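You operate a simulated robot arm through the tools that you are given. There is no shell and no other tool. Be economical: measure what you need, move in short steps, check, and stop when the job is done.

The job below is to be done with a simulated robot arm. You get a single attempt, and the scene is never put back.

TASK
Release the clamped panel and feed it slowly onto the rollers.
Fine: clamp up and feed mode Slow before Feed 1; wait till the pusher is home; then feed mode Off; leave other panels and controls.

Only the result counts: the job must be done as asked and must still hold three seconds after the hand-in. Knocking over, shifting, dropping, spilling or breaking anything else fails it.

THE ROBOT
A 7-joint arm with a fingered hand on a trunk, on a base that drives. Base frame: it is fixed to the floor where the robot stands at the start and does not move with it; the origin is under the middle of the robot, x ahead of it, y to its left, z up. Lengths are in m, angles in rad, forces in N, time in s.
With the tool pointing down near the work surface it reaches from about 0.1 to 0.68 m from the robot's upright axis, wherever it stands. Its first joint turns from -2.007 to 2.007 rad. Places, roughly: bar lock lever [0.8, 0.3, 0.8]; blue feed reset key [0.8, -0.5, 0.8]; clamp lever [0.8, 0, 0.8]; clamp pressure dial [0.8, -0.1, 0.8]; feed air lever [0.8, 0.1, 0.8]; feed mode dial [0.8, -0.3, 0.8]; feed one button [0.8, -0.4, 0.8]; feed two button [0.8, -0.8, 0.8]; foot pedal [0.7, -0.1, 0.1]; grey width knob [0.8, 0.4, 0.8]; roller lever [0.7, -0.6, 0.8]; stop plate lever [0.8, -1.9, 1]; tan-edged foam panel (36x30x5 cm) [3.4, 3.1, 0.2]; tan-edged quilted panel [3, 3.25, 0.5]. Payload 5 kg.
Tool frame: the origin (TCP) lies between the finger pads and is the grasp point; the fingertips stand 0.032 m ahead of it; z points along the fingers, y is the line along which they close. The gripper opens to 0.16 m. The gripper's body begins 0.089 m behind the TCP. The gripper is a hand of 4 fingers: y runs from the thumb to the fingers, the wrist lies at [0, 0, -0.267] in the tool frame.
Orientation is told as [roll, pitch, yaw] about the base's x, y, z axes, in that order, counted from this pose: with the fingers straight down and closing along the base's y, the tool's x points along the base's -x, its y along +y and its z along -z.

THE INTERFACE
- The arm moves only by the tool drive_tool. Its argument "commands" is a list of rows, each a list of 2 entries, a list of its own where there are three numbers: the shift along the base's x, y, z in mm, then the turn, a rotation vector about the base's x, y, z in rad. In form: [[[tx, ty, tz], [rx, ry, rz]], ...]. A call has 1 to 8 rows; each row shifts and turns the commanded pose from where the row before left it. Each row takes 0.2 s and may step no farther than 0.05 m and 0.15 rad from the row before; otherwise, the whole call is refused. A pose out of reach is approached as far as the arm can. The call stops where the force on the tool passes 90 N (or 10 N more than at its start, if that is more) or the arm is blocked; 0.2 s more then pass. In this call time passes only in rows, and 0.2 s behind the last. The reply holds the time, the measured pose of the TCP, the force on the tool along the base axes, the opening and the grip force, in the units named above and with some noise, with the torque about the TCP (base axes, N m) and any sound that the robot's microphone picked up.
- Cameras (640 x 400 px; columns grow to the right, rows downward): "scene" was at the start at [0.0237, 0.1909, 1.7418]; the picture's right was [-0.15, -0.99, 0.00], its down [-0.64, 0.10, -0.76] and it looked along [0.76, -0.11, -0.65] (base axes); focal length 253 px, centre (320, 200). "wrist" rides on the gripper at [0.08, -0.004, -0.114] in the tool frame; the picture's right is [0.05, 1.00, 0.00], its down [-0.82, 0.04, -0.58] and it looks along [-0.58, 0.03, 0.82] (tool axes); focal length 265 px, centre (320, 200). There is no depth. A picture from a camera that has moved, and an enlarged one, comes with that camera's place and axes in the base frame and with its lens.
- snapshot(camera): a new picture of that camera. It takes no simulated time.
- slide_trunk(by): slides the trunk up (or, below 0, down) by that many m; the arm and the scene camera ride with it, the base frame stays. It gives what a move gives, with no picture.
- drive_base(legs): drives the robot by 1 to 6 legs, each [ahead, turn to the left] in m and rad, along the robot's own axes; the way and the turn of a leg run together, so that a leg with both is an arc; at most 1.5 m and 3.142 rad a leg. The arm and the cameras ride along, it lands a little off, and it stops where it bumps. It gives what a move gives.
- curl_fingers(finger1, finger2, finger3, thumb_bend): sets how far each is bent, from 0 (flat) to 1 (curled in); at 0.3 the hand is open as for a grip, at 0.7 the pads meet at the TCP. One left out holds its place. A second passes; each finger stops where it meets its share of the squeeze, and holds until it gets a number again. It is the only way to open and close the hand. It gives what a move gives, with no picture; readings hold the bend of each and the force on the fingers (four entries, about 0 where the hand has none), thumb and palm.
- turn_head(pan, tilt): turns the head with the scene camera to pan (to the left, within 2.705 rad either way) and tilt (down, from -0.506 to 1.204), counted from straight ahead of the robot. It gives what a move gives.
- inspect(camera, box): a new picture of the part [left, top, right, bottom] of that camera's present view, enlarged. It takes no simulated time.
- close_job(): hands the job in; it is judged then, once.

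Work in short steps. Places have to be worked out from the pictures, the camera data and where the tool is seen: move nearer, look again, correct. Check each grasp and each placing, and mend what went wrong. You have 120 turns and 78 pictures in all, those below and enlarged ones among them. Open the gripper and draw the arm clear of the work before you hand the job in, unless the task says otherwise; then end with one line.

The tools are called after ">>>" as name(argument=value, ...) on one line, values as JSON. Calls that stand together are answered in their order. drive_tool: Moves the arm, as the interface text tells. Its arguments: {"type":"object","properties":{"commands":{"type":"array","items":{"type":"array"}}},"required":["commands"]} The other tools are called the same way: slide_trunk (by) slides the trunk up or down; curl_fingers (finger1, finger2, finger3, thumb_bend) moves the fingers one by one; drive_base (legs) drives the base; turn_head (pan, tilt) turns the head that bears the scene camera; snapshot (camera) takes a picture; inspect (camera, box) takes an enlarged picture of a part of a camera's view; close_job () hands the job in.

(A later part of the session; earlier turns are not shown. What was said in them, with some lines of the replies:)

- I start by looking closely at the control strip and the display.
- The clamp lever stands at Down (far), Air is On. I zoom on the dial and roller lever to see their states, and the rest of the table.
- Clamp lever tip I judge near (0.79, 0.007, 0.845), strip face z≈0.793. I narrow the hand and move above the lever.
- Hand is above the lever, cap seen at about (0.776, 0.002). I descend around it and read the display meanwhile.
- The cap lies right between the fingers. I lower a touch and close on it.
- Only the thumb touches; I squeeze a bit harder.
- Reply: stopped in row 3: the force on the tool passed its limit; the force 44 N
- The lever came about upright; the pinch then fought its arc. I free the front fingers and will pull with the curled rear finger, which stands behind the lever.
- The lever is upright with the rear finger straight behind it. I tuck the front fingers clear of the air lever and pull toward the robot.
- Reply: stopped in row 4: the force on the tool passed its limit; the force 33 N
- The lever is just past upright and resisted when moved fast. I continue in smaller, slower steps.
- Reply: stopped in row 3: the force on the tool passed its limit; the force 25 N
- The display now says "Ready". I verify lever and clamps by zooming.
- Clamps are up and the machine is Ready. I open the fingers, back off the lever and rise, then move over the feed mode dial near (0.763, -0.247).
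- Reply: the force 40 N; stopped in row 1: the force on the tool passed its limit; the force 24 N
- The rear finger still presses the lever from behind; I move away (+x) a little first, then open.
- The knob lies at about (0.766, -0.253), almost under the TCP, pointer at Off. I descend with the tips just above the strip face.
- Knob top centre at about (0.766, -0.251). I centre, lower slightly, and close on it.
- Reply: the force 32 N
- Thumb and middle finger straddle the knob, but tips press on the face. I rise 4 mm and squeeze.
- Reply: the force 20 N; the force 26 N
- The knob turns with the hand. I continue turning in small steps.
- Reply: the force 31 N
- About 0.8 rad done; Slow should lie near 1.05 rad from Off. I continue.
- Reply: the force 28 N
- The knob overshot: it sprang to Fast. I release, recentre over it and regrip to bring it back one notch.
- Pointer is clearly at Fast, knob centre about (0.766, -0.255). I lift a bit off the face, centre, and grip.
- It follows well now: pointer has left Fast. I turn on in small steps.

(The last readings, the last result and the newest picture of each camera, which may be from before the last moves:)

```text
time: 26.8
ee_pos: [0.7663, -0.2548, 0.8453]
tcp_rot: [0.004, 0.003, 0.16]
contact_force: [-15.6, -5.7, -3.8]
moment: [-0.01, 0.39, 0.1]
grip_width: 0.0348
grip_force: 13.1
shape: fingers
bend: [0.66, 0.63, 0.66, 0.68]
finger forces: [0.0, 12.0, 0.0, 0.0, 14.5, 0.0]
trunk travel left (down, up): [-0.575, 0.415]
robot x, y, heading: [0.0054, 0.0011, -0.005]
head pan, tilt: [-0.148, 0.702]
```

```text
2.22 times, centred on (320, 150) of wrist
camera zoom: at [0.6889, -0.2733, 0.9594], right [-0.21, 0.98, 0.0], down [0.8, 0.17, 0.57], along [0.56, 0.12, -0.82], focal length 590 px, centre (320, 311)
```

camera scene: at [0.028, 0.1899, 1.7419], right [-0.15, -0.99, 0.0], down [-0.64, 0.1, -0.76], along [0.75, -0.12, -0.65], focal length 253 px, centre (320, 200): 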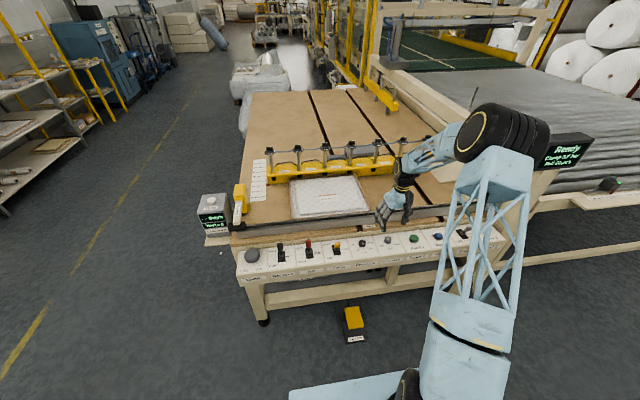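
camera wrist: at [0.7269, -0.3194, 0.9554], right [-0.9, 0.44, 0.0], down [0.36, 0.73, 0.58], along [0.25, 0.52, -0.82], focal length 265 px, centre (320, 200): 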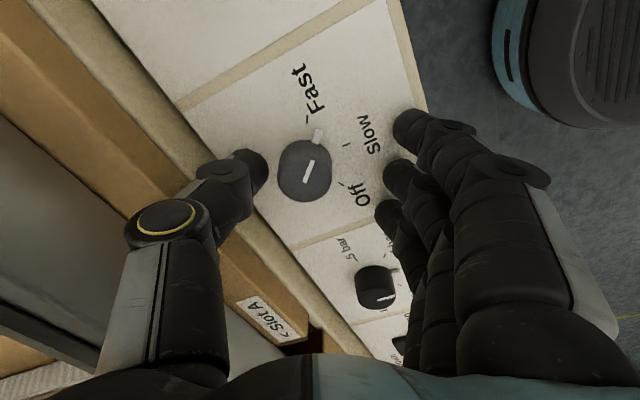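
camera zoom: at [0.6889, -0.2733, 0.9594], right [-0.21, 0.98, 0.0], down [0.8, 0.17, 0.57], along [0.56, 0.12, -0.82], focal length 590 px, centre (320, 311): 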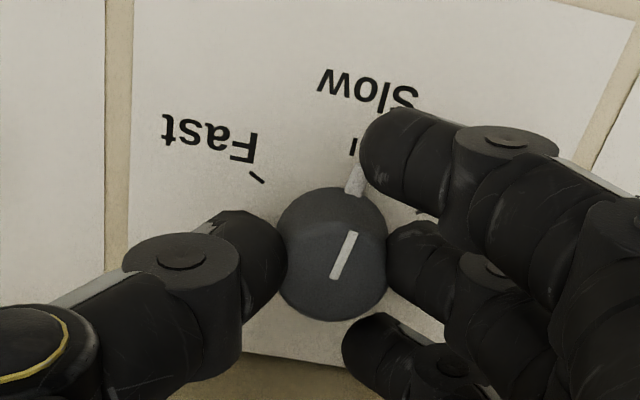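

Pointer is practically at Slow. I release gently and look.

>>> curl_fingers(finger1=0.5, finger2=0.5, finger3=0.5, thumb_bend=0.5)

>>> drive_tool(commands=[[[0, 0, 30], [0, 0, 0]], [[0, 0, 40], [0, 0, 0]]])

>>> inspect(camera="wrist", box=[170, 20, 430, 200])

>>> snapshot(camera="scene")

```text
time: 27.8
ee_pos: [0.769, -0.2561, 0.8457]
tcp_rot: [0.001, 0.0, 0.161]
contact_force: [-0.6, -0.4, 0.4]
moment: [0.01, 0.0, 0.01]
grip_width: 0.0905
grip_force: 0.0
shape: fingers
bend: [0.5, 0.5, 0.5, 0.5]
finger forces: [0.1, 0.0, 0.0, 0.0, 0.0, 0.1]
trunk travel left (down, up): [-0.575, 0.415]
robot x, y, heading: [0.0087, -0.0022, -0.003]
head pan, tilt: [-0.148, 0.702]
```

```text
time: 28.4
ee_pos: [0.7681, -0.258, 0.9146]
tcp_rot: [0.002, 0.001, 0.16]
contact_force: [0.1, -0.5, 0.7]
moment: [0.01, -0.02, 0.01]
grip_width: 0.0905
grip_force: 0.1
shape: fingers
bend: [0.5, 0.5, 0.5, 0.5]
finger forces: [0.0, 0.0, 0.0, 0.1, 0.1, 0.1]
trunk travel left (down, up): [-0.575, 0.415]
robot x, y, heading: [0.0016, -0.0, -0.004]
head pan, tilt: [-0.148, 0.702]
```

```text
2.22 times, centred on (300, 110) of wrist
camera zoom: at [0.6897, -0.2742, 1.0299], right [-0.21, 0.98, 0.0], down [0.8, 0.17, 0.58], along [0.56, 0.12, -0.82], focal length 590 px, centre (364, 400)
```

zoom: 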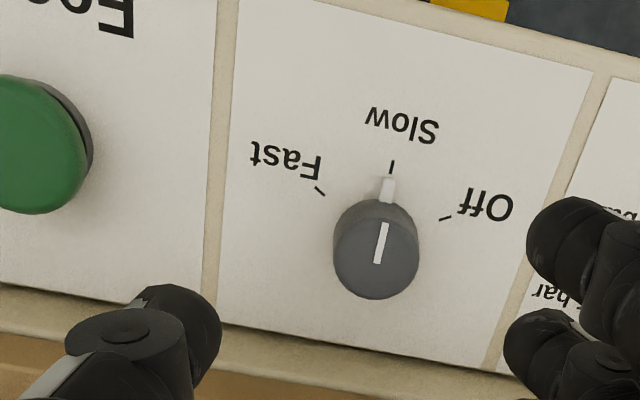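

```text
43 pictures are left
camera scene: at [0.0272, 0.1905, 1.7418], right [-0.15, -0.99, 0.0], down [-0.64, 0.1, -0.76], along [0.76, -0.12, -0.64], focal length 253 px, centre (320, 200)
```

scene: 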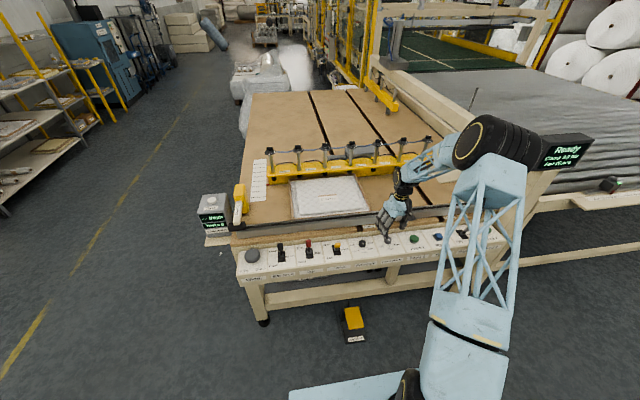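

Dial is at Slow, display Ready, pusher home. Feed 1 I judge at (0.758, -0.375). I shape a one-finger pointer and move above the button.

>>> curl_fingers(finger1=1.0, finger2=0.55, finger3=1.0, thumb_bend=1.0)

>>> drive_tool(commands=[[[-3, -40, 0], [0, 0, -0.06]], [[-3, -40, 0], [0, 0, -0.05]], [[-3, -40, 0], [0, 0, -0.05]], [[0, -18, 0], [0, 0, 0]]])

>>> snapshot(camera="wrist")

```text
time: 29.4
ee_pos: [0.7686, -0.2572, 0.9155]
tcp_rot: [0.002, 0.003, 0.16]
contact_force: [-0.2, -0.2, -0.6]
moment: [-0.01, 0.01, 0.01]
grip_width: 0.0502
grip_force: 0.1
shape: fingers
bend: [1.0, 0.55, 1.0, 0.99]
finger forces: [0.0, 0.0, 0.0, 0.1, 0.0, 0.0]
trunk travel left (down, up): [-0.575, 0.415]
robot x, y, heading: [0.0028, -0.0029, -0.002]
head pan, tilt: [-0.148, 0.702]
```

```text
time: 30.4
ee_pos: [0.7612, -0.3966, 0.9145]
tcp_rot: [0.005, 0.001, 0.001]
contact_force: [0.0, -0.5, -0.5]
moment: [-0.02, 0.03, 0.0]
grip_width: 0.0498
grip_force: 0.1
shape: fingers
bend: [1.0, 0.55, 1.0, 1.0]
finger forces: [0.0, 0.0, 0.0, 0.0, 0.0, 0.1]
trunk travel left (down, up): [-0.575, 0.415]
robot x, y, heading: [0.0026, 0.0011, -0.005]
head pan, tilt: [-0.148, 0.702]
```

```text
42 pictures are left
camera wrist: at [0.6801, -0.4008, 1.0291], right [-0.05, 1.0, 0.0], down [0.82, 0.04, 0.58], along [0.58, 0.03, -0.82], focal length 265 px, centre (320, 200)
```

wrist: 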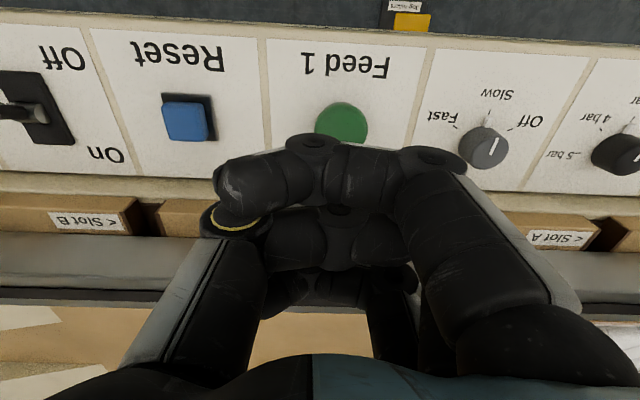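

The curled fingers hide the pointer, so I switch to the index finger, which the wrist camera sees, and place its tip over the button.

>>> curl_fingers(finger1=0.55, finger2=1.0)

>>> drive_tool(commands=[[[22, -16, -10], [0, 0, 0]]])

>>> snapshot(camera="wrist")

>>> inspect(camera="scene", box=[340, 180, 480, 270])

```text
time: 31.4
ee_pos: [0.7603, -0.3958, 0.915]
tcp_rot: [0.001, -0.001, 0.002]
contact_force: [-0.1, 0.0, 0.7]
moment: [0.02, 0.0, -0.02]
grip_width: 0.0558
grip_force: 0.0
shape: fingers
bend: [0.55, 0.93, 1.0, 1.0]
finger forces: [0.1, 0.0, 0.0, 0.0, 0.0, 0.0]
trunk travel left (down, up): [-0.575, 0.415]
robot x, y, heading: [0.0014, 0.0008, -0.0]
head pan, tilt: [-0.148, 0.702]
```

```text
time: 31.8
ee_pos: [0.7809, -0.4119, 0.9071]
tcp_rot: [0.004, 0.003, 0.0]
contact_force: [-0.2, 0.5, -0.7]
moment: [-0.01, -0.01, 0.02]
grip_width: 0.0559
grip_force: 0.0
shape: fingers
bend: [0.55, 0.93, 1.0, 1.0]
finger forces: [0.0, 0.1, 0.0, 0.0, 0.0, 0.0]
trunk travel left (down, up): [-0.575, 0.415]
robot x, y, heading: [0.0036, -0.0014, -0.003]
head pan, tilt: [-0.148, 0.702]
```

```text
41 pictures are left
camera wrist: at [0.7014, -0.4171, 1.0201], right [-0.05, 1.0, 0.0], down [0.82, 0.04, 0.58], along [0.58, 0.03, -0.82], focal length 265 px, centre (320, 200)
```

wrist: 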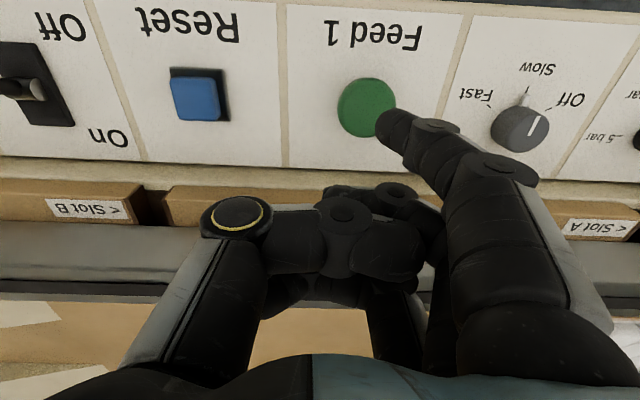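

```text
4.44 times, centred on (410, 225) of scene
camera zoom: at [0.0284, 0.1895, 1.7418], right [-0.15, -0.99, 0.0], down [-0.64, 0.1, -0.76], along [0.75, -0.12, -0.65], focal length 1123 px, centre (-80, 89)
```

zoom: 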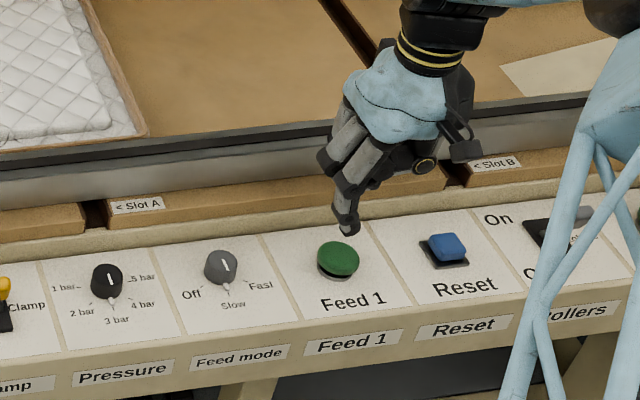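

Index tip is ~5 mm off in y. I correct and descend near the button.

>>> drive_tool(commands=[[[3, -5, -15], [0, 0, 0]], [[0, 0, -15], [0, 0, 0]], [[0, 0, -8], [0, 0, 0]]])

>>> inspect(camera="wrist", box=[260, 40, 500, 200])

```text
time: 32.6
ee_pos: [0.7855, -0.4152, 0.8674]
tcp_rot: [0.003, 0.002, 0.001]
contact_force: [0.0, 0.5, 0.1]
moment: [0.02, 0.01, -0.01]
grip_width: 0.0559
grip_force: 0.0
shape: fingers
bend: [0.55, 0.93, 1.0, 1.0]
finger forces: [0.0, 0.0, 0.1, 0.0, 0.1, 0.1]
trunk travel left (down, up): [-0.575, 0.415]
robot x, y, heading: [0.0019, 0.0013, -0.005]
head pan, tilt: [-0.148, 0.702]
```

```text
2.50 times, centred on (380, 120) of wrist
camera zoom: at [0.705, -0.42, 0.9826], right [-0.05, 1.0, 0.0], down [0.82, 0.04, 0.58], along [0.58, 0.03, -0.82], focal length 664 px, centre (170, 400)
```

zoom: 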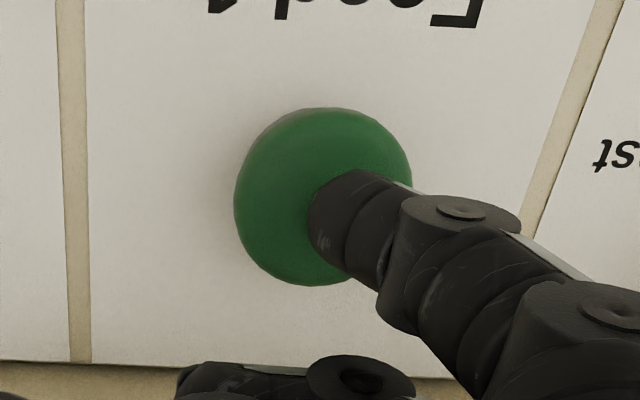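

The tip stands over the button. I press down in small steps and come back up.

>>> drive_tool(commands=[[[0, -3, -4], [0, 0, 0]], [[0, 0, -4], [0, 0, 0]], [[0, 0, -4], [0, 0, 0]]])

>>> inspect(camera="scene", box=[190, 100, 610, 260])

```text
time: 33.4
ee_pos: [0.7849, -0.4179, 0.8564]
tcp_rot: [0.001, 0.0, 0.0]
contact_force: [1.7, 1.0, 7.7]
moment: [0.29, 0.12, -0.08]
grip_width: 0.0554
grip_force: 4.0
shape: fingers
bend: [0.56, 0.93, 1.0, 1.0]
finger forces: [8.1, 0.0, 0.0, 0.1, 0.0, 0.0]
trunk travel left (down, up): [-0.575, 0.415]
robot x, y, heading: [0.0008, -0.0012, -0.004]
head pan, tilt: [-0.148, 0.702]
heard: click
```

```text
1.52 times, centred on (400, 180) of scene
camera zoom: at [0.0273, 0.1905, 1.742], right [-0.15, -0.99, 0.0], down [-0.64, 0.1, -0.76], along [0.76, -0.12, -0.65], focal length 385 px, centre (198, 230)
```

zoom: 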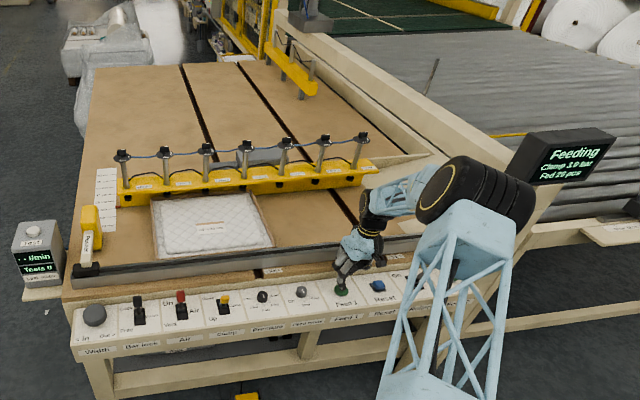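

A click, and the display reads "Feeding". I lift off the button and move over the dial, waiting and watching.

>>> drive_tool(commands=[[[0, 0, 30], [0, 0, 0]], [[-5, 20, 30], [0, 0, 0]], [[-6, 45, 10], [0, 0, 0]], [[-6, 45, 0], [0, 0, 0]], [[-2, 45, 0], [0, 0, 0]], [[0, 8, 0], [0, 0, 0]]])

>>> curl_fingers(finger1=0.5, finger2=0.5, finger3=0.5, thumb_bend=0.5)

>>> inspect(camera="scene", box=[190, 100, 610, 260])

>>> snapshot(camera="wrist")

```text
time: 34.8
ee_pos: [0.7662, -0.2557, 0.9254]
tcp_rot: [0.0, 0.003, 0.0]
contact_force: [0.0, 0.1, 0.5]
moment: [-0.02, -0.02, 0.02]
grip_width: 0.0557
grip_force: 0.0
shape: fingers
bend: [0.55, 0.93, 1.0, 1.0]
finger forces: [0.0, 0.0, 0.1, 0.0, 0.1, 0.0]
trunk travel left (down, up): [-0.575, 0.415]
robot x, y, heading: [0.0057, -0.0055, 0.001]
head pan, tilt: [-0.148, 0.702]
```

```text
time: 35.8
ee_pos: [0.7667, -0.2545, 0.9237]
tcp_rot: [0.002, 0.002, 0.0]
contact_force: [-0.1, 0.0, -0.5]
moment: [0.0, 0.0, 0.02]
grip_width: 0.0906
grip_force: 0.2
shape: fingers
bend: [0.5, 0.5, 0.5, 0.5]
finger forces: [0.0, 0.1, 0.0, 0.1, 0.0, 0.0]
trunk travel left (down, up): [-0.575, 0.415]
robot x, y, heading: [0.0034, 0.0001, -0.004]
head pan, tilt: [-0.148, 0.702]
```

```text
1.52 times, centred on (400, 180) of scene
camera zoom: at [0.028, 0.1901, 1.7418], right [-0.15, -0.99, 0.0], down [-0.64, 0.1, -0.76], along [0.76, -0.12, -0.65], focal length 385 px, centre (198, 230)
```

zoom: 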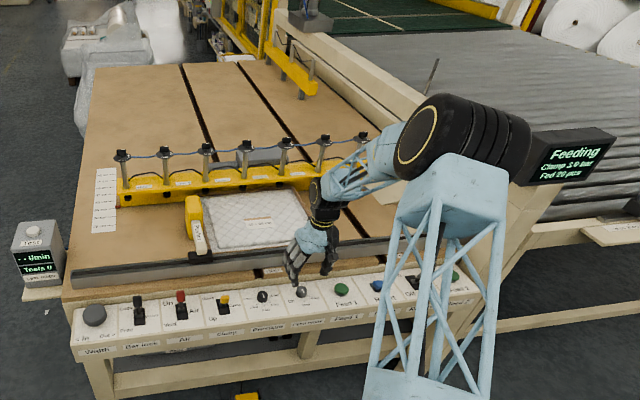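

```text
36 pictures are left
camera wrist: at [0.6863, -0.2588, 1.0391], right [-0.05, 1.0, 0.0], down [0.82, 0.04, 0.58], along [0.58, 0.03, -0.82], focal length 265 px, centre (320, 200)
```

wrist: 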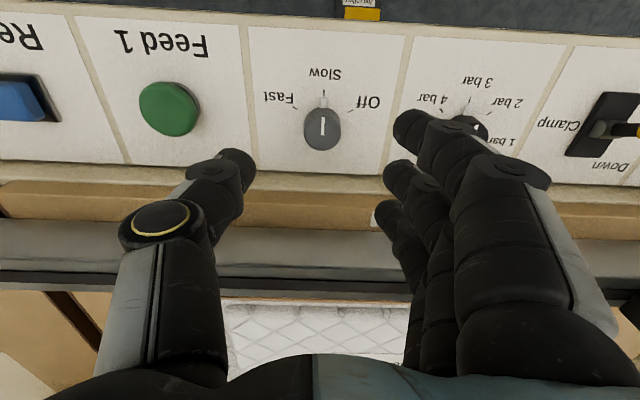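

The pusher is moving the panel along. I draw the hand back a bit from the table while waiting, pre-turning it for the later dial twist.

>>> drive_tool(commands=[[[-30, 0, 10], [0, 0, 0.1]], [[-30, 0, 10], [0, 0, 0.1]], [[0, 0, 0], [0, 0, 0.1]], [[0, 0, 0], [0, 0, 0.1]], [[0, 0, 0], [0, 0, 0.1]], [[0, 0, 0], [0, 0, 0]], [[0, 0, 0], [0, 0, 0]], [[0, 0, 0], [0, 0, 0]]])

>>> snapshot(camera="scene")

```text
time: 37.6
ee_pos: [0.706, -0.2566, 0.9448]
tcp_rot: [0.002, 0.002, 0.502]
contact_force: [-0.8, -0.6, -0.6]
moment: [0.01, 0.0, -0.06]
grip_width: 0.0904
grip_force: 0.0
shape: fingers
bend: [0.5, 0.5, 0.5, 0.5]
finger forces: [0.0, 0.0, 0.0, 0.0, 0.1, 0.0]
trunk travel left (down, up): [-0.575, 0.415]
robot x, y, heading: [0.0049, -0.0003, 0.0]
head pan, tilt: [-0.148, 0.702]
```

```text
35 pictures are left
camera scene: at [0.0279, 0.1901, 1.7418], right [-0.15, -0.99, 0.0], down [-0.64, 0.1, -0.76], along [0.76, -0.12, -0.65], focal length 253 px, centre (320, 200)
```

scene: 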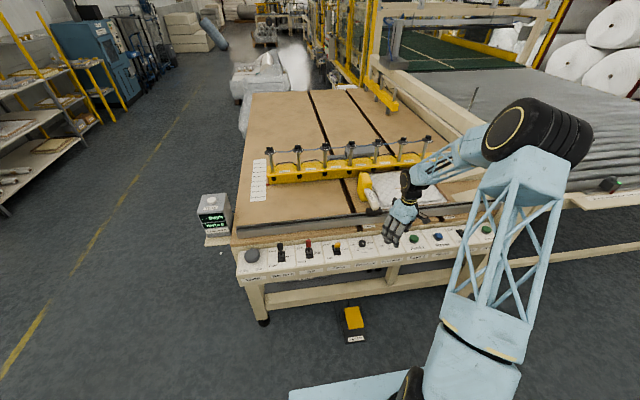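

The pusher has carried the panel well to the right. I keep waiting.

>>> drive_tool(commands=[[[0, 0, 0], [0, 0, 0]], [[0, 0, 0], [0, 0, 0]], [[0, 0, 0], [0, 0, 0]], [[0, 0, 0], [0, 0, 0]], [[0, 0, 0], [0, 0, 0]], [[0, 0, 0], [0, 0, 0]], [[0, 0, 0], [0, 0, 0]], [[0, 0, 0], [0, 0, 0]]])

>>> drive_tool(commands=[[[0, 0, 0], [0, 0, 0]], [[0, 0, 0], [0, 0, 0]], [[0, 0, 0], [0, 0, 0]], [[0, 0, 0], [0, 0, 0]], [[0, 0, 0], [0, 0, 0]], [[0, 0, 0], [0, 0, 0]], [[0, 0, 0], [0, 0, 0]], [[0, 0, 0], [0, 0, 0]]])

>>> snapshot(camera="scene")

```text
time: 39.4
ee_pos: [0.7061, -0.2561, 0.9458]
tcp_rot: [0.0, 0.001, 0.501]
contact_force: [0.4, 0.2, 0.5]
moment: [0.02, 0.0, -0.02]
grip_width: 0.0903
grip_force: 0.1
shape: fingers
bend: [0.5, 0.5, 0.5, 0.5]
finger forces: [0.0, 0.0, 0.0, 0.1, 0.0, 0.0]
trunk travel left (down, up): [-0.575, 0.415]
robot x, y, heading: [0.0051, -0.0005, -0.006]
head pan, tilt: [-0.148, 0.702]
```

```text
time: 41.2
ee_pos: [0.7049, -0.2556, 0.9453]
tcp_rot: [0.001, 0.002, 0.501]
contact_force: [-0.2, 0.5, 0.7]
moment: [0.01, -0.01, 0.0]
grip_width: 0.0905
grip_force: 0.1
shape: fingers
bend: [0.5, 0.5, 0.5, 0.5]
finger forces: [0.0, 0.1, 0.0, 0.1, 0.1, 0.0]
trunk travel left (down, up): [-0.575, 0.415]
robot x, y, heading: [0.0017, 0.001, -0.006]
head pan, tilt: [-0.148, 0.702]
```

```text
34 pictures are left
camera scene: at [0.0279, 0.1901, 1.7418], right [-0.15, -0.99, 0.0], down [-0.64, 0.1, -0.76], along [0.76, -0.12, -0.65], focal length 253 px, centre (320, 200)
```

scene: 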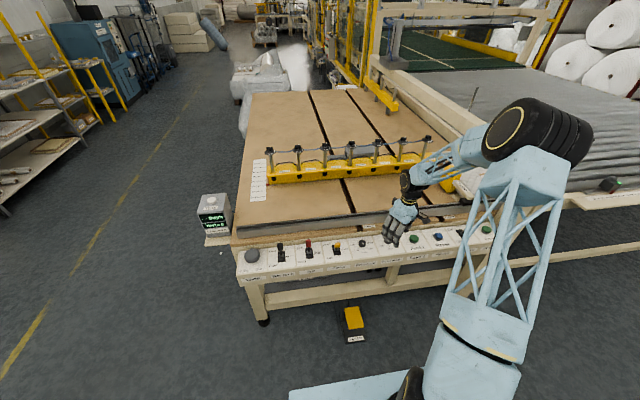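

The pusher is now at the far right end. I turn the head to the right to see the rollers and display.

>>> turn_head(pan=-0.75, tilt=0.55)

>>> drive_tool(commands=[[[0, 0, 0], [0, 0, 0]], [[0, 0, 0], [0, 0, 0]], [[0, 0, 0], [0, 0, 0]], [[0, 0, 0], [0, 0, 0]], [[0, 0, 0], [0, 0, 0]], [[0, 0, 0], [0, 0, 0]], [[0, 0, 0], [0, 0, 0]], [[0, 0, 0], [0, 0, 0]]])

>>> snapshot(camera="scene")

```text
time: 42.2
ee_pos: [0.7068, -0.256, 0.9462]
tcp_rot: [0.001, 0.002, 0.501]
contact_force: [0.4, 0.7, -0.3]
moment: [0.0, -0.05, -0.02]
grip_width: 0.0906
grip_force: 0.1
shape: fingers
bend: [0.5, 0.5, 0.5, 0.5]
finger forces: [0.0, 0.0, 0.1, 0.0, 0.0, 0.1]
trunk travel left (down, up): [-0.575, 0.415]
robot x, y, heading: [0.0034, 0.0006, -0.005]
head pan, tilt: [-0.75, 0.55]
```

```text
time: 44.0
ee_pos: [0.7062, -0.2563, 0.9465]
tcp_rot: [0.002, 0.003, 0.501]
contact_force: [0.0, 1.2, -0.5]
moment: [0.0, 0.02, 0.0]
grip_width: 0.0904
grip_force: 0.1
shape: fingers
bend: [0.5, 0.5, 0.5, 0.5]
finger forces: [0.0, 0.1, 0.1, 0.0, 0.1, 0.0]
trunk travel left (down, up): [-0.575, 0.415]
robot x, y, heading: [0.0035, -0.0014, -0.003]
head pan, tilt: [-0.75, 0.55]
```

```text
33 pictures are left
camera scene: at [0.0095, 0.1415, 1.7551], right [-0.68, -0.73, 0.0], down [-0.38, 0.36, -0.85], along [0.62, -0.58, -0.52], focal length 253 px, centre (320, 200)
```

scene: 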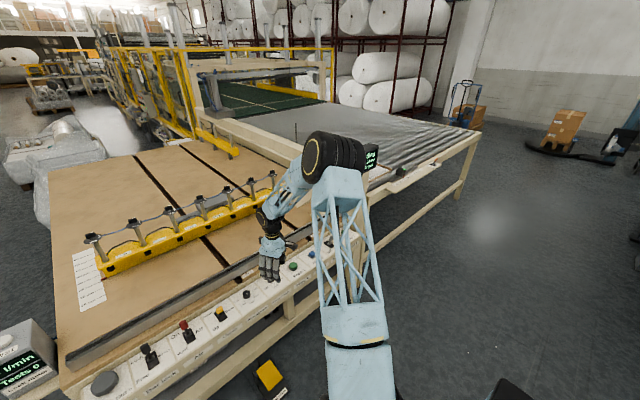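

The arm hides the exit; I zoom on the display and keep waiting for the pusher to come home.

>>> inspect(camera="scene", box=[270, 110, 450, 220])

>>> drive_tool(commands=[[[0, 0, 0], [0, 0, 0]], [[0, 0, 0], [0, 0, 0]], [[0, 0, 0], [0, 0, 0]], [[0, 0, 0], [0, 0, 0]], [[0, 0, 0], [0, 0, 0]], [[0, 0, 0], [0, 0, 0]], [[0, 0, 0], [0, 0, 0]], [[0, 0, 0], [0, 0, 0]]])

>>> inspect(camera="scene", box=[20, 110, 450, 380])

```text
3.56 times, centred on (360, 165) of scene
camera zoom: at [0.0095, 0.1415, 1.7551], right [-0.68, -0.73, 0.0], down [-0.38, 0.36, -0.85], along [0.62, -0.58, -0.52], focal length 898 px, centre (178, 324)
```

zoom: 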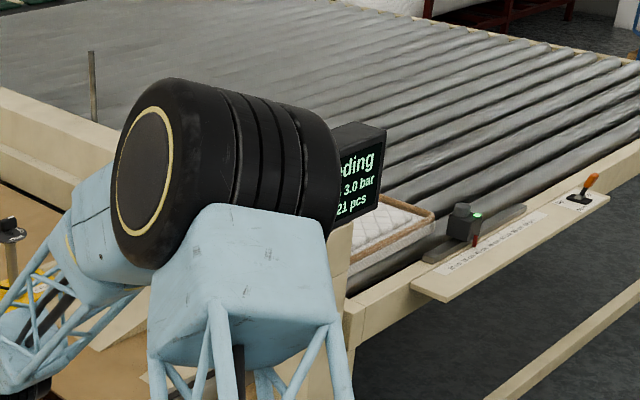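

```text
time: 45.8
ee_pos: [0.7059, -0.2557, 0.9461]
tcp_rot: [0.003, 0.003, 0.5]
contact_force: [-0.4, 0.5, 0.4]
moment: [0.02, -0.02, -0.02]
grip_width: 0.0906
grip_force: 0.1
shape: fingers
bend: [0.5, 0.5, 0.5, 0.5]
finger forces: [0.0, 0.1, 0.0, 0.0, 0.0, 0.0]
trunk travel left (down, up): [-0.575, 0.415]
robot x, y, heading: [0.0029, -0.0017, -0.003]
head pan, tilt: [-0.75, 0.55]
```

```text
1.48 times, centred on (235, 245) of scene
camera zoom: at [0.0095, 0.1415, 1.7551], right [-0.68, -0.73, 0.0], down [-0.38, 0.36, -0.85], along [0.62, -0.58, -0.52], focal length 374 px, centre (446, 133)
```

zoom: 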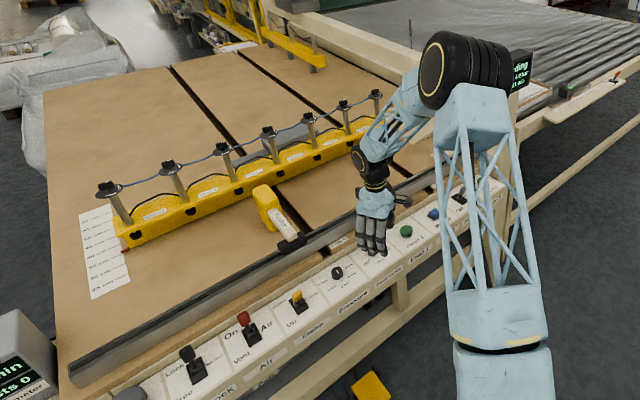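

The panel is on the rollers (21 pcs) and the pusher is returning. I wait on.

>>> drive_tool(commands=[[[0, 0, 0], [0, 0, 0]], [[0, 0, 0], [0, 0, 0]], [[0, 0, 0], [0, 0, 0]], [[0, 0, 0], [0, 0, 0]], [[0, 0, 0], [0, 0, 0]], [[0, 0, 0], [0, 0, 0]], [[0, 0, 0], [0, 0, 0]], [[0, 0, 0], [0, 0, 0]]])

>>> drive_tool(commands=[[[0, 0, 0], [0, 0, 0]], [[0, 0, 0], [0, 0, 0]], [[0, 0, 0], [0, 0, 0]], [[0, 0, 0], [0, 0, 0]], [[0, 0, 0], [0, 0, 0]], [[0, 0, 0], [0, 0, 0]], [[0, 0, 0], [0, 0, 0]], [[0, 0, 0], [0, 0, 0]]])

>>> snapshot(camera="scene")

>>> inspect(camera="scene", box=[330, 120, 450, 200])

```text
time: 47.6
ee_pos: [0.7061, -0.255, 0.9468]
tcp_rot: [0.001, 0.001, 0.501]
contact_force: [-0.1, -0.1, 0.0]
moment: [-0.02, -0.02, 0.01]
grip_width: 0.0905
grip_force: 0.0
shape: fingers
bend: [0.5, 0.5, 0.5, 0.5]
finger forces: [0.0, 0.0, 0.0, 0.0, 0.1, 0.0]
trunk travel left (down, up): [-0.575, 0.415]
robot x, y, heading: [0.0014, 0.0013, -0.001]
head pan, tilt: [-0.75, 0.55]
```

```text
time: 49.4
ee_pos: [0.7055, -0.2559, 0.9449]
tcp_rot: [0.001, 0.002, 0.501]
contact_force: [-0.4, -0.3, 0.7]
moment: [-0.04, -0.01, 0.0]
grip_width: 0.0903
grip_force: 0.0
shape: fingers
bend: [0.5, 0.5, 0.5, 0.5]
finger forces: [0.0, 0.0, 0.0, 0.1, 0.0, 0.1]
trunk travel left (down, up): [-0.575, 0.415]
robot x, y, heading: [0.0035, 0.0012, 0.001]
head pan, tilt: [-0.75, 0.55]
```

```text
30 pictures are left
camera scene: at [0.0095, 0.1415, 1.7551], right [-0.68, -0.73, 0.0], down [-0.38, 0.36, -0.85], along [0.62, -0.58, -0.52], focal length 253 px, centre (320, 200)
```

scene: 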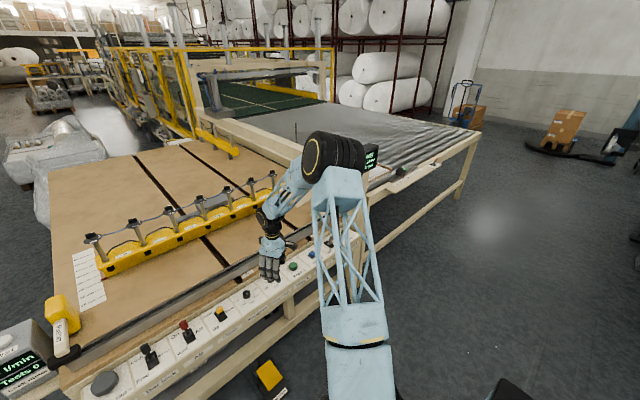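

```text
5.00 times, centred on (390, 160) of scene
camera zoom: at [0.0095, 0.1415, 1.7551], right [-0.68, -0.73, 0.0], down [-0.38, 0.36, -0.85], along [0.62, -0.58, -0.52], focal length 1263 px, centre (-30, 400)
```

zoom: 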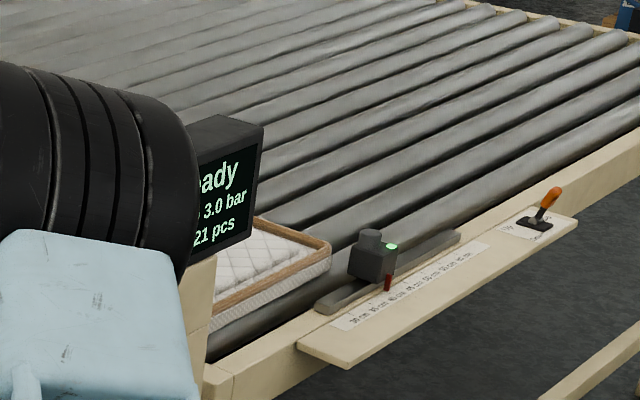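

Pusher is home and the display is Ready with 21 pcs. Now I return over the dial and descend for turning it to Off.

>>> drive_tool(commands=[[[30, 0, -10], [0, 0, 0]], [[31, 0, -10], [0, 0, 0]], [[0, 0, -30], [0, 0, 0]], [[0, 0, -25], [0, 0, 0]], [[0, 0, -20], [0, 0, 0]]])

>>> snapshot(camera="wrist")

```text
time: 50.6
ee_pos: [0.7668, -0.2572, 0.8529]
tcp_rot: [0.001, 0.001, 0.503]
contact_force: [-0.5, -0.1, -0.3]
moment: [-0.02, 0.03, 0.01]
grip_width: 0.0907
grip_force: 0.1
shape: fingers
bend: [0.5, 0.5, 0.5, 0.5]
finger forces: [0.0, 0.0, 0.0, 0.0, 0.0, 0.1]
trunk travel left (down, up): [-0.575, 0.415]
robot x, y, heading: [0.0072, -0.0023, -0.009]
head pan, tilt: [-0.75, 0.55]
```

```text
28 pictures are left
camera wrist: at [0.6981, -0.2991, 0.9662], right [-0.52, 0.85, 0.0], down [0.7, 0.43, 0.58], along [0.49, 0.3, -0.82], focal length 265 px, centre (320, 200)
```

wrist: 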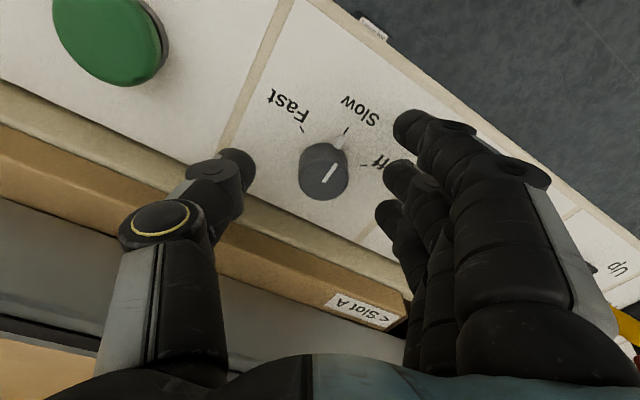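

The knob is centred. I lower, grip and turn clockwise toward Off.

>>> drive_tool(commands=[[[0, 1, -8], [0, 0, 0]]])

>>> curl_fingers(finger1=0.66, finger2=0.8, finger3=0.66, thumb_bend=0.75)

>>> drive_tool(commands=[[[0, 0, 0], [0, 0, -0.1]], [[0, 0, 0], [0, 0, -0.1]], [[0, 0, 0], [0, 0, -0.1]], [[0, 0, 0], [0, 0, -0.1]], [[0, 0, 0], [0, 0, -0.1]], [[0, 0, 0], [0, 0, -0.1]], [[0, 0, 0], [0, 0, -0.1]], [[0, 0, 0], [0, 0, -0.1]]])

>>> inspect(camera="wrist", box=[220, 60, 420, 240])

```text
time: 51.0
ee_pos: [0.7665, -0.2574, 0.8429]
tcp_rot: [0.002, 0.002, 0.502]
contact_force: [0.1, -0.2, -1.3]
moment: [0.0, 0.01, -0.02]
grip_width: 0.0904
grip_force: 0.0
shape: fingers
bend: [0.5, 0.5, 0.5, 0.5]
finger forces: [0.0, 0.0, 0.0, 0.0, 0.0, 0.1]
trunk travel left (down, up): [-0.575, 0.415]
robot x, y, heading: [0.0007, -0.0041, -0.006]
head pan, tilt: [-0.75, 0.55]
```

```text
time: 52.0
ee_pos: [0.7661, -0.2555, 0.8439]
tcp_rot: [0.003, 0.001, 0.5]
contact_force: [1.7, -9.1, -7.1]
moment: [-0.12, 0.03, -0.01]
grip_width: 0.0358
grip_force: 12.7
shape: fingers
bend: [0.66, 0.63, 0.66, 0.67]
finger forces: [0.0, 8.3, 0.0, 0.0, 16.4, 0.1]
trunk travel left (down, up): [-0.575, 0.415]
robot x, y, heading: [0.0063, -0.0009, -0.004]
head pan, tilt: [-0.75, 0.55]
```

```text
time: 53.8
ee_pos: [0.7651, -0.2534, 0.8434]
tcp_rot: [0.003, 0.001, -0.299]
contact_force: [-17.8, 2.1, -2.9]
moment: [0.17, 0.42, 0.05]
grip_width: 0.0357
grip_force: 14.2
shape: fingers
bend: [0.66, 0.63, 0.66, 0.68]
finger forces: [0.0, 13.1, 0.1, 0.0, 15.8, 0.0]
trunk travel left (down, up): [-0.575, 0.415]
robot x, y, heading: [0.0044, -0.0011, -0.007]
head pan, tilt: [-0.75, 0.55]
```

```text
2.22 times, centred on (320, 150) of wrist
camera zoom: at [0.6873, -0.2339, 0.9577], right [0.25, 0.97, 0.0], down [0.79, -0.2, 0.58], along [0.56, -0.14, -0.82], focal length 590 px, centre (320, 311)
```

zoom: 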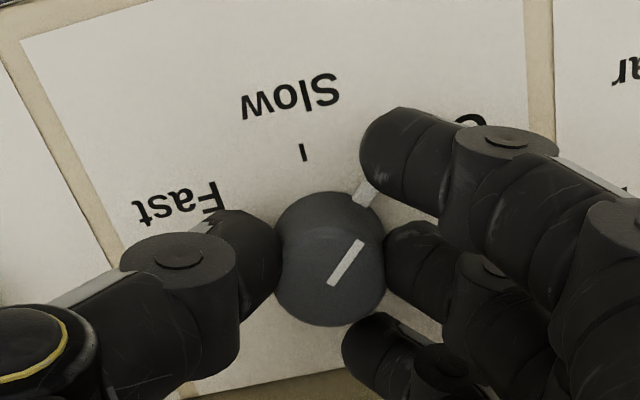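

It follows; the pointer is about two thirds on its way. I turn a bit more, then release and look.

>>> drive_tool(commands=[[[0, 0, 0], [0, 0, -0.1]], [[0, 0, 0], [0, 0, -0.1]], [[0, 0, 0], [0, 0, -0.05]]])

>>> curl_fingers(finger1=0.5, finger2=0.5, finger3=0.5, thumb_bend=0.5)

>>> drive_tool(commands=[[[0, 0, 30], [0, 0, 0]], [[0, 0, 40], [0, 0, 0]], [[0, 0, 10], [0, 0, 0.1]], [[0, 0, 0], [0, 0, 0.15]]])

>>> snapshot(camera="wrist")

```text
time: 54.6
ee_pos: [0.7661, -0.2528, 0.8428]
tcp_rot: [0.003, 0.001, -0.549]
contact_force: [-24.8, 7.3, -1.0]
moment: [0.37, 0.48, 0.01]
grip_width: 0.0357
grip_force: 15.9
shape: fingers
bend: [0.66, 0.64, 0.66, 0.68]
finger forces: [0.0, 13.4, 0.0, 0.0, 18.1, 0.1]
trunk travel left (down, up): [-0.575, 0.415]
robot x, y, heading: [0.0047, 0.0012, -0.004]
head pan, tilt: [-0.75, 0.55]
```

```text
time: 55.6
ee_pos: [0.766, -0.2553, 0.8438]
tcp_rot: [0.003, 0.0, -0.55]
contact_force: [-20.8, -3.3, 6.9]
moment: [0.15, -0.58, 0.2]
grip_width: 0.0907
grip_force: 10.6
shape: fingers
bend: [0.5, 0.5, 0.54, 0.5]
finger forces: [0.0, 0.1, 21.9, 0.0, 0.0, 0.0]
trunk travel left (down, up): [-0.575, 0.415]
robot x, y, heading: [0.0026, 0.002, 0.0]
head pan, tilt: [-0.75, 0.55]
```

```text
time: 56.6
ee_pos: [0.7682, -0.2542, 0.9249]
tcp_rot: [0.002, 0.001, -0.298]
contact_force: [1.0, 0.3, -0.6]
moment: [0.02, -0.02, 0.0]
grip_width: 0.0901
grip_force: 0.0
shape: fingers
bend: [0.5, 0.5, 0.5, 0.5]
finger forces: [0.0, 0.1, 0.0, 0.0, 0.0, 0.0]
trunk travel left (down, up): [-0.575, 0.415]
robot x, y, heading: [0.0038, 0.0001, -0.007]
head pan, tilt: [-0.75, 0.55]
```

```text
26 pictures are left
camera wrist: at [0.6891, -0.2356, 1.0385], right [0.24, 0.97, 0.0], down [0.79, -0.2, 0.58], along [0.56, -0.14, -0.82], focal length 265 px, centre (320, 200)
```

wrist: 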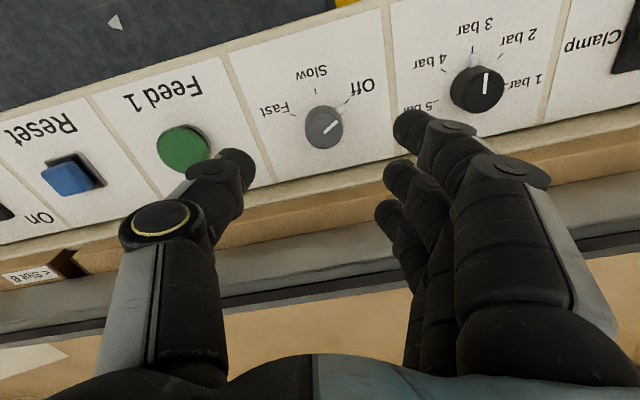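

Pointer appears at Off. I zoom to confirm, then draw up and back and check the whole scene.

>>> inspect(camera="wrist", box=[230, 40, 430, 165])

>>> drive_tool(commands=[[[-10, 0, 45], [0, 0, 0.1]], [[-10, 0, 45], [0, 0, 0.1]], [[-20, 0, 45], [0, 0, 0.1]], [[-20, 0, 40], [0, 0, 0]]])

>>> turn_head(pan=-0.15, tilt=0.7)

>>> snapshot(camera="wrist")

>>> inspect(camera="scene", box=[190, 100, 610, 290])

```text
3.20 times, centred on (330, 102) of wrist
camera zoom: at [0.6891, -0.2356, 1.0385], right [0.24, 0.97, 0.0], down [0.79, -0.2, 0.58], along [0.56, -0.14, -0.82], focal length 849 px, centre (288, 512)
```

zoom: 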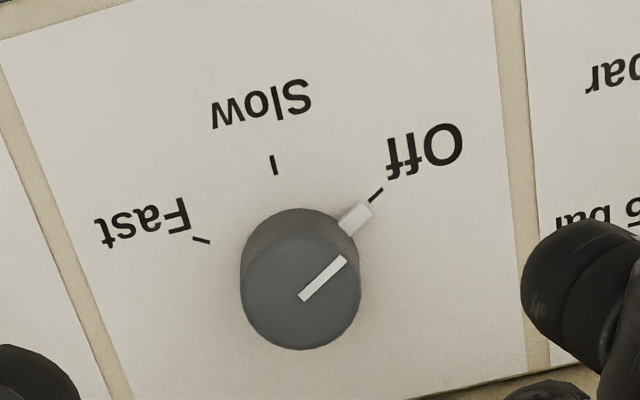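

```text
time: 57.6
ee_pos: [0.7016, -0.2541, 1.0997]
tcp_rot: [0.0, 0.001, 0.004]
contact_force: [0.3, -0.1, -0.1]
moment: [0.02, -0.04, 0.0]
grip_width: 0.0905
grip_force: 0.0
shape: fingers
bend: [0.5, 0.5, 0.5, 0.5]
finger forces: [0.1, 0.0, 0.0, 0.0, 0.0, 0.0]
trunk travel left (down, up): [-0.575, 0.415]
robot x, y, heading: [0.0056, -0.001, -0.006]
head pan, tilt: [-0.75, 0.55]
```

```text
time: 58.6
ee_pos: [0.7021, -0.2539, 1.098]
tcp_rot: [0.002, 0.002, 0.003]
contact_force: [0.4, -0.2, 0.9]
moment: [0.0, 0.02, -0.01]
grip_width: 0.0908
grip_force: 0.0
shape: fingers
bend: [0.5, 0.5, 0.5, 0.5]
finger forces: [0.0, 0.0, 0.1, 0.1, 0.0, 0.0]
trunk travel left (down, up): [-0.575, 0.415]
robot x, y, heading: [0.0052, 0.0006, -0.001]
head pan, tilt: [-0.15, 0.7]
```

```text
24 pictures are left
camera wrist: at [0.6221, -0.2588, 1.2134], right [-0.05, 1.0, 0.0], down [0.82, 0.04, 0.58], along [0.58, 0.03, -0.82], focal length 265 px, centre (320, 200)
```

wrist: 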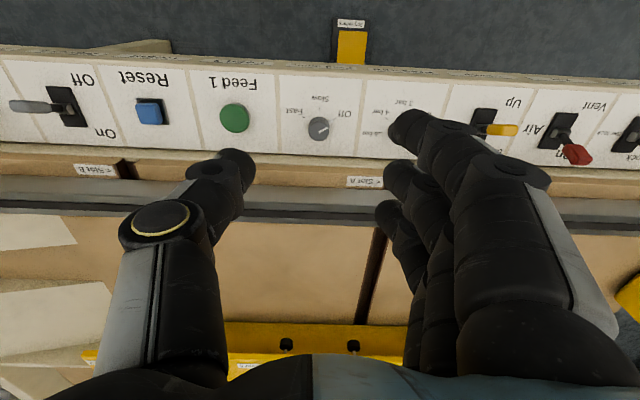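

```text
1.52 times, centred on (400, 195) of scene
camera zoom: at [0.0278, 0.1899, 1.742], right [-0.15, -0.99, 0.0], down [-0.64, 0.1, -0.77], along [0.76, -0.12, -0.64], focal length 385 px, centre (198, 208)
```

zoom: 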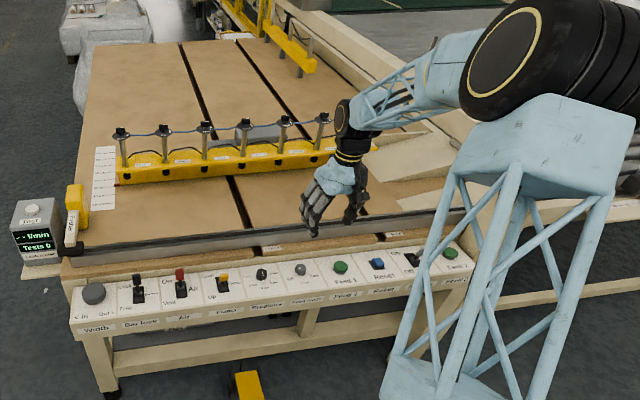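

Dial Off, pusher home, clamp up, other controls unchanged, panel on the rollers. I open the hand fully and hand in.

>>> curl_fingers(finger1=0.3, finger2=0.3, finger3=0.3, thumb_bend=0.3)

>>> close_job()

```text
time: 59.6
ee_pos: [0.7014, -0.2541, 1.0986]
tcp_rot: [0.001, 0.001, 0.002]
contact_force: [-0.8, -0.5, 0.4]
moment: [0.03, 0.01, 0.01]
grip_width: 0.1698
grip_force: 0.0
shape: fingers
bend: [0.3, 0.3, 0.3, 0.3]
finger forces: [0.0, 0.0, 0.0, 0.1, 0.1, 0.0]
trunk travel left (down, up): [-0.575, 0.415]
robot x, y, heading: [0.0045, 0.0004, -0.003]
head pan, tilt: [-0.15, 0.7]
```

```text
The job is handed in.
```

The clamp was raised and the panel fed onto the rollers in Slow; the count went from 20 to 21 pcs, the pusher went home, and feed mode is back at Off (on the way to Slow, the dial briefly sprang to Fast before Feed 1 was pressed).
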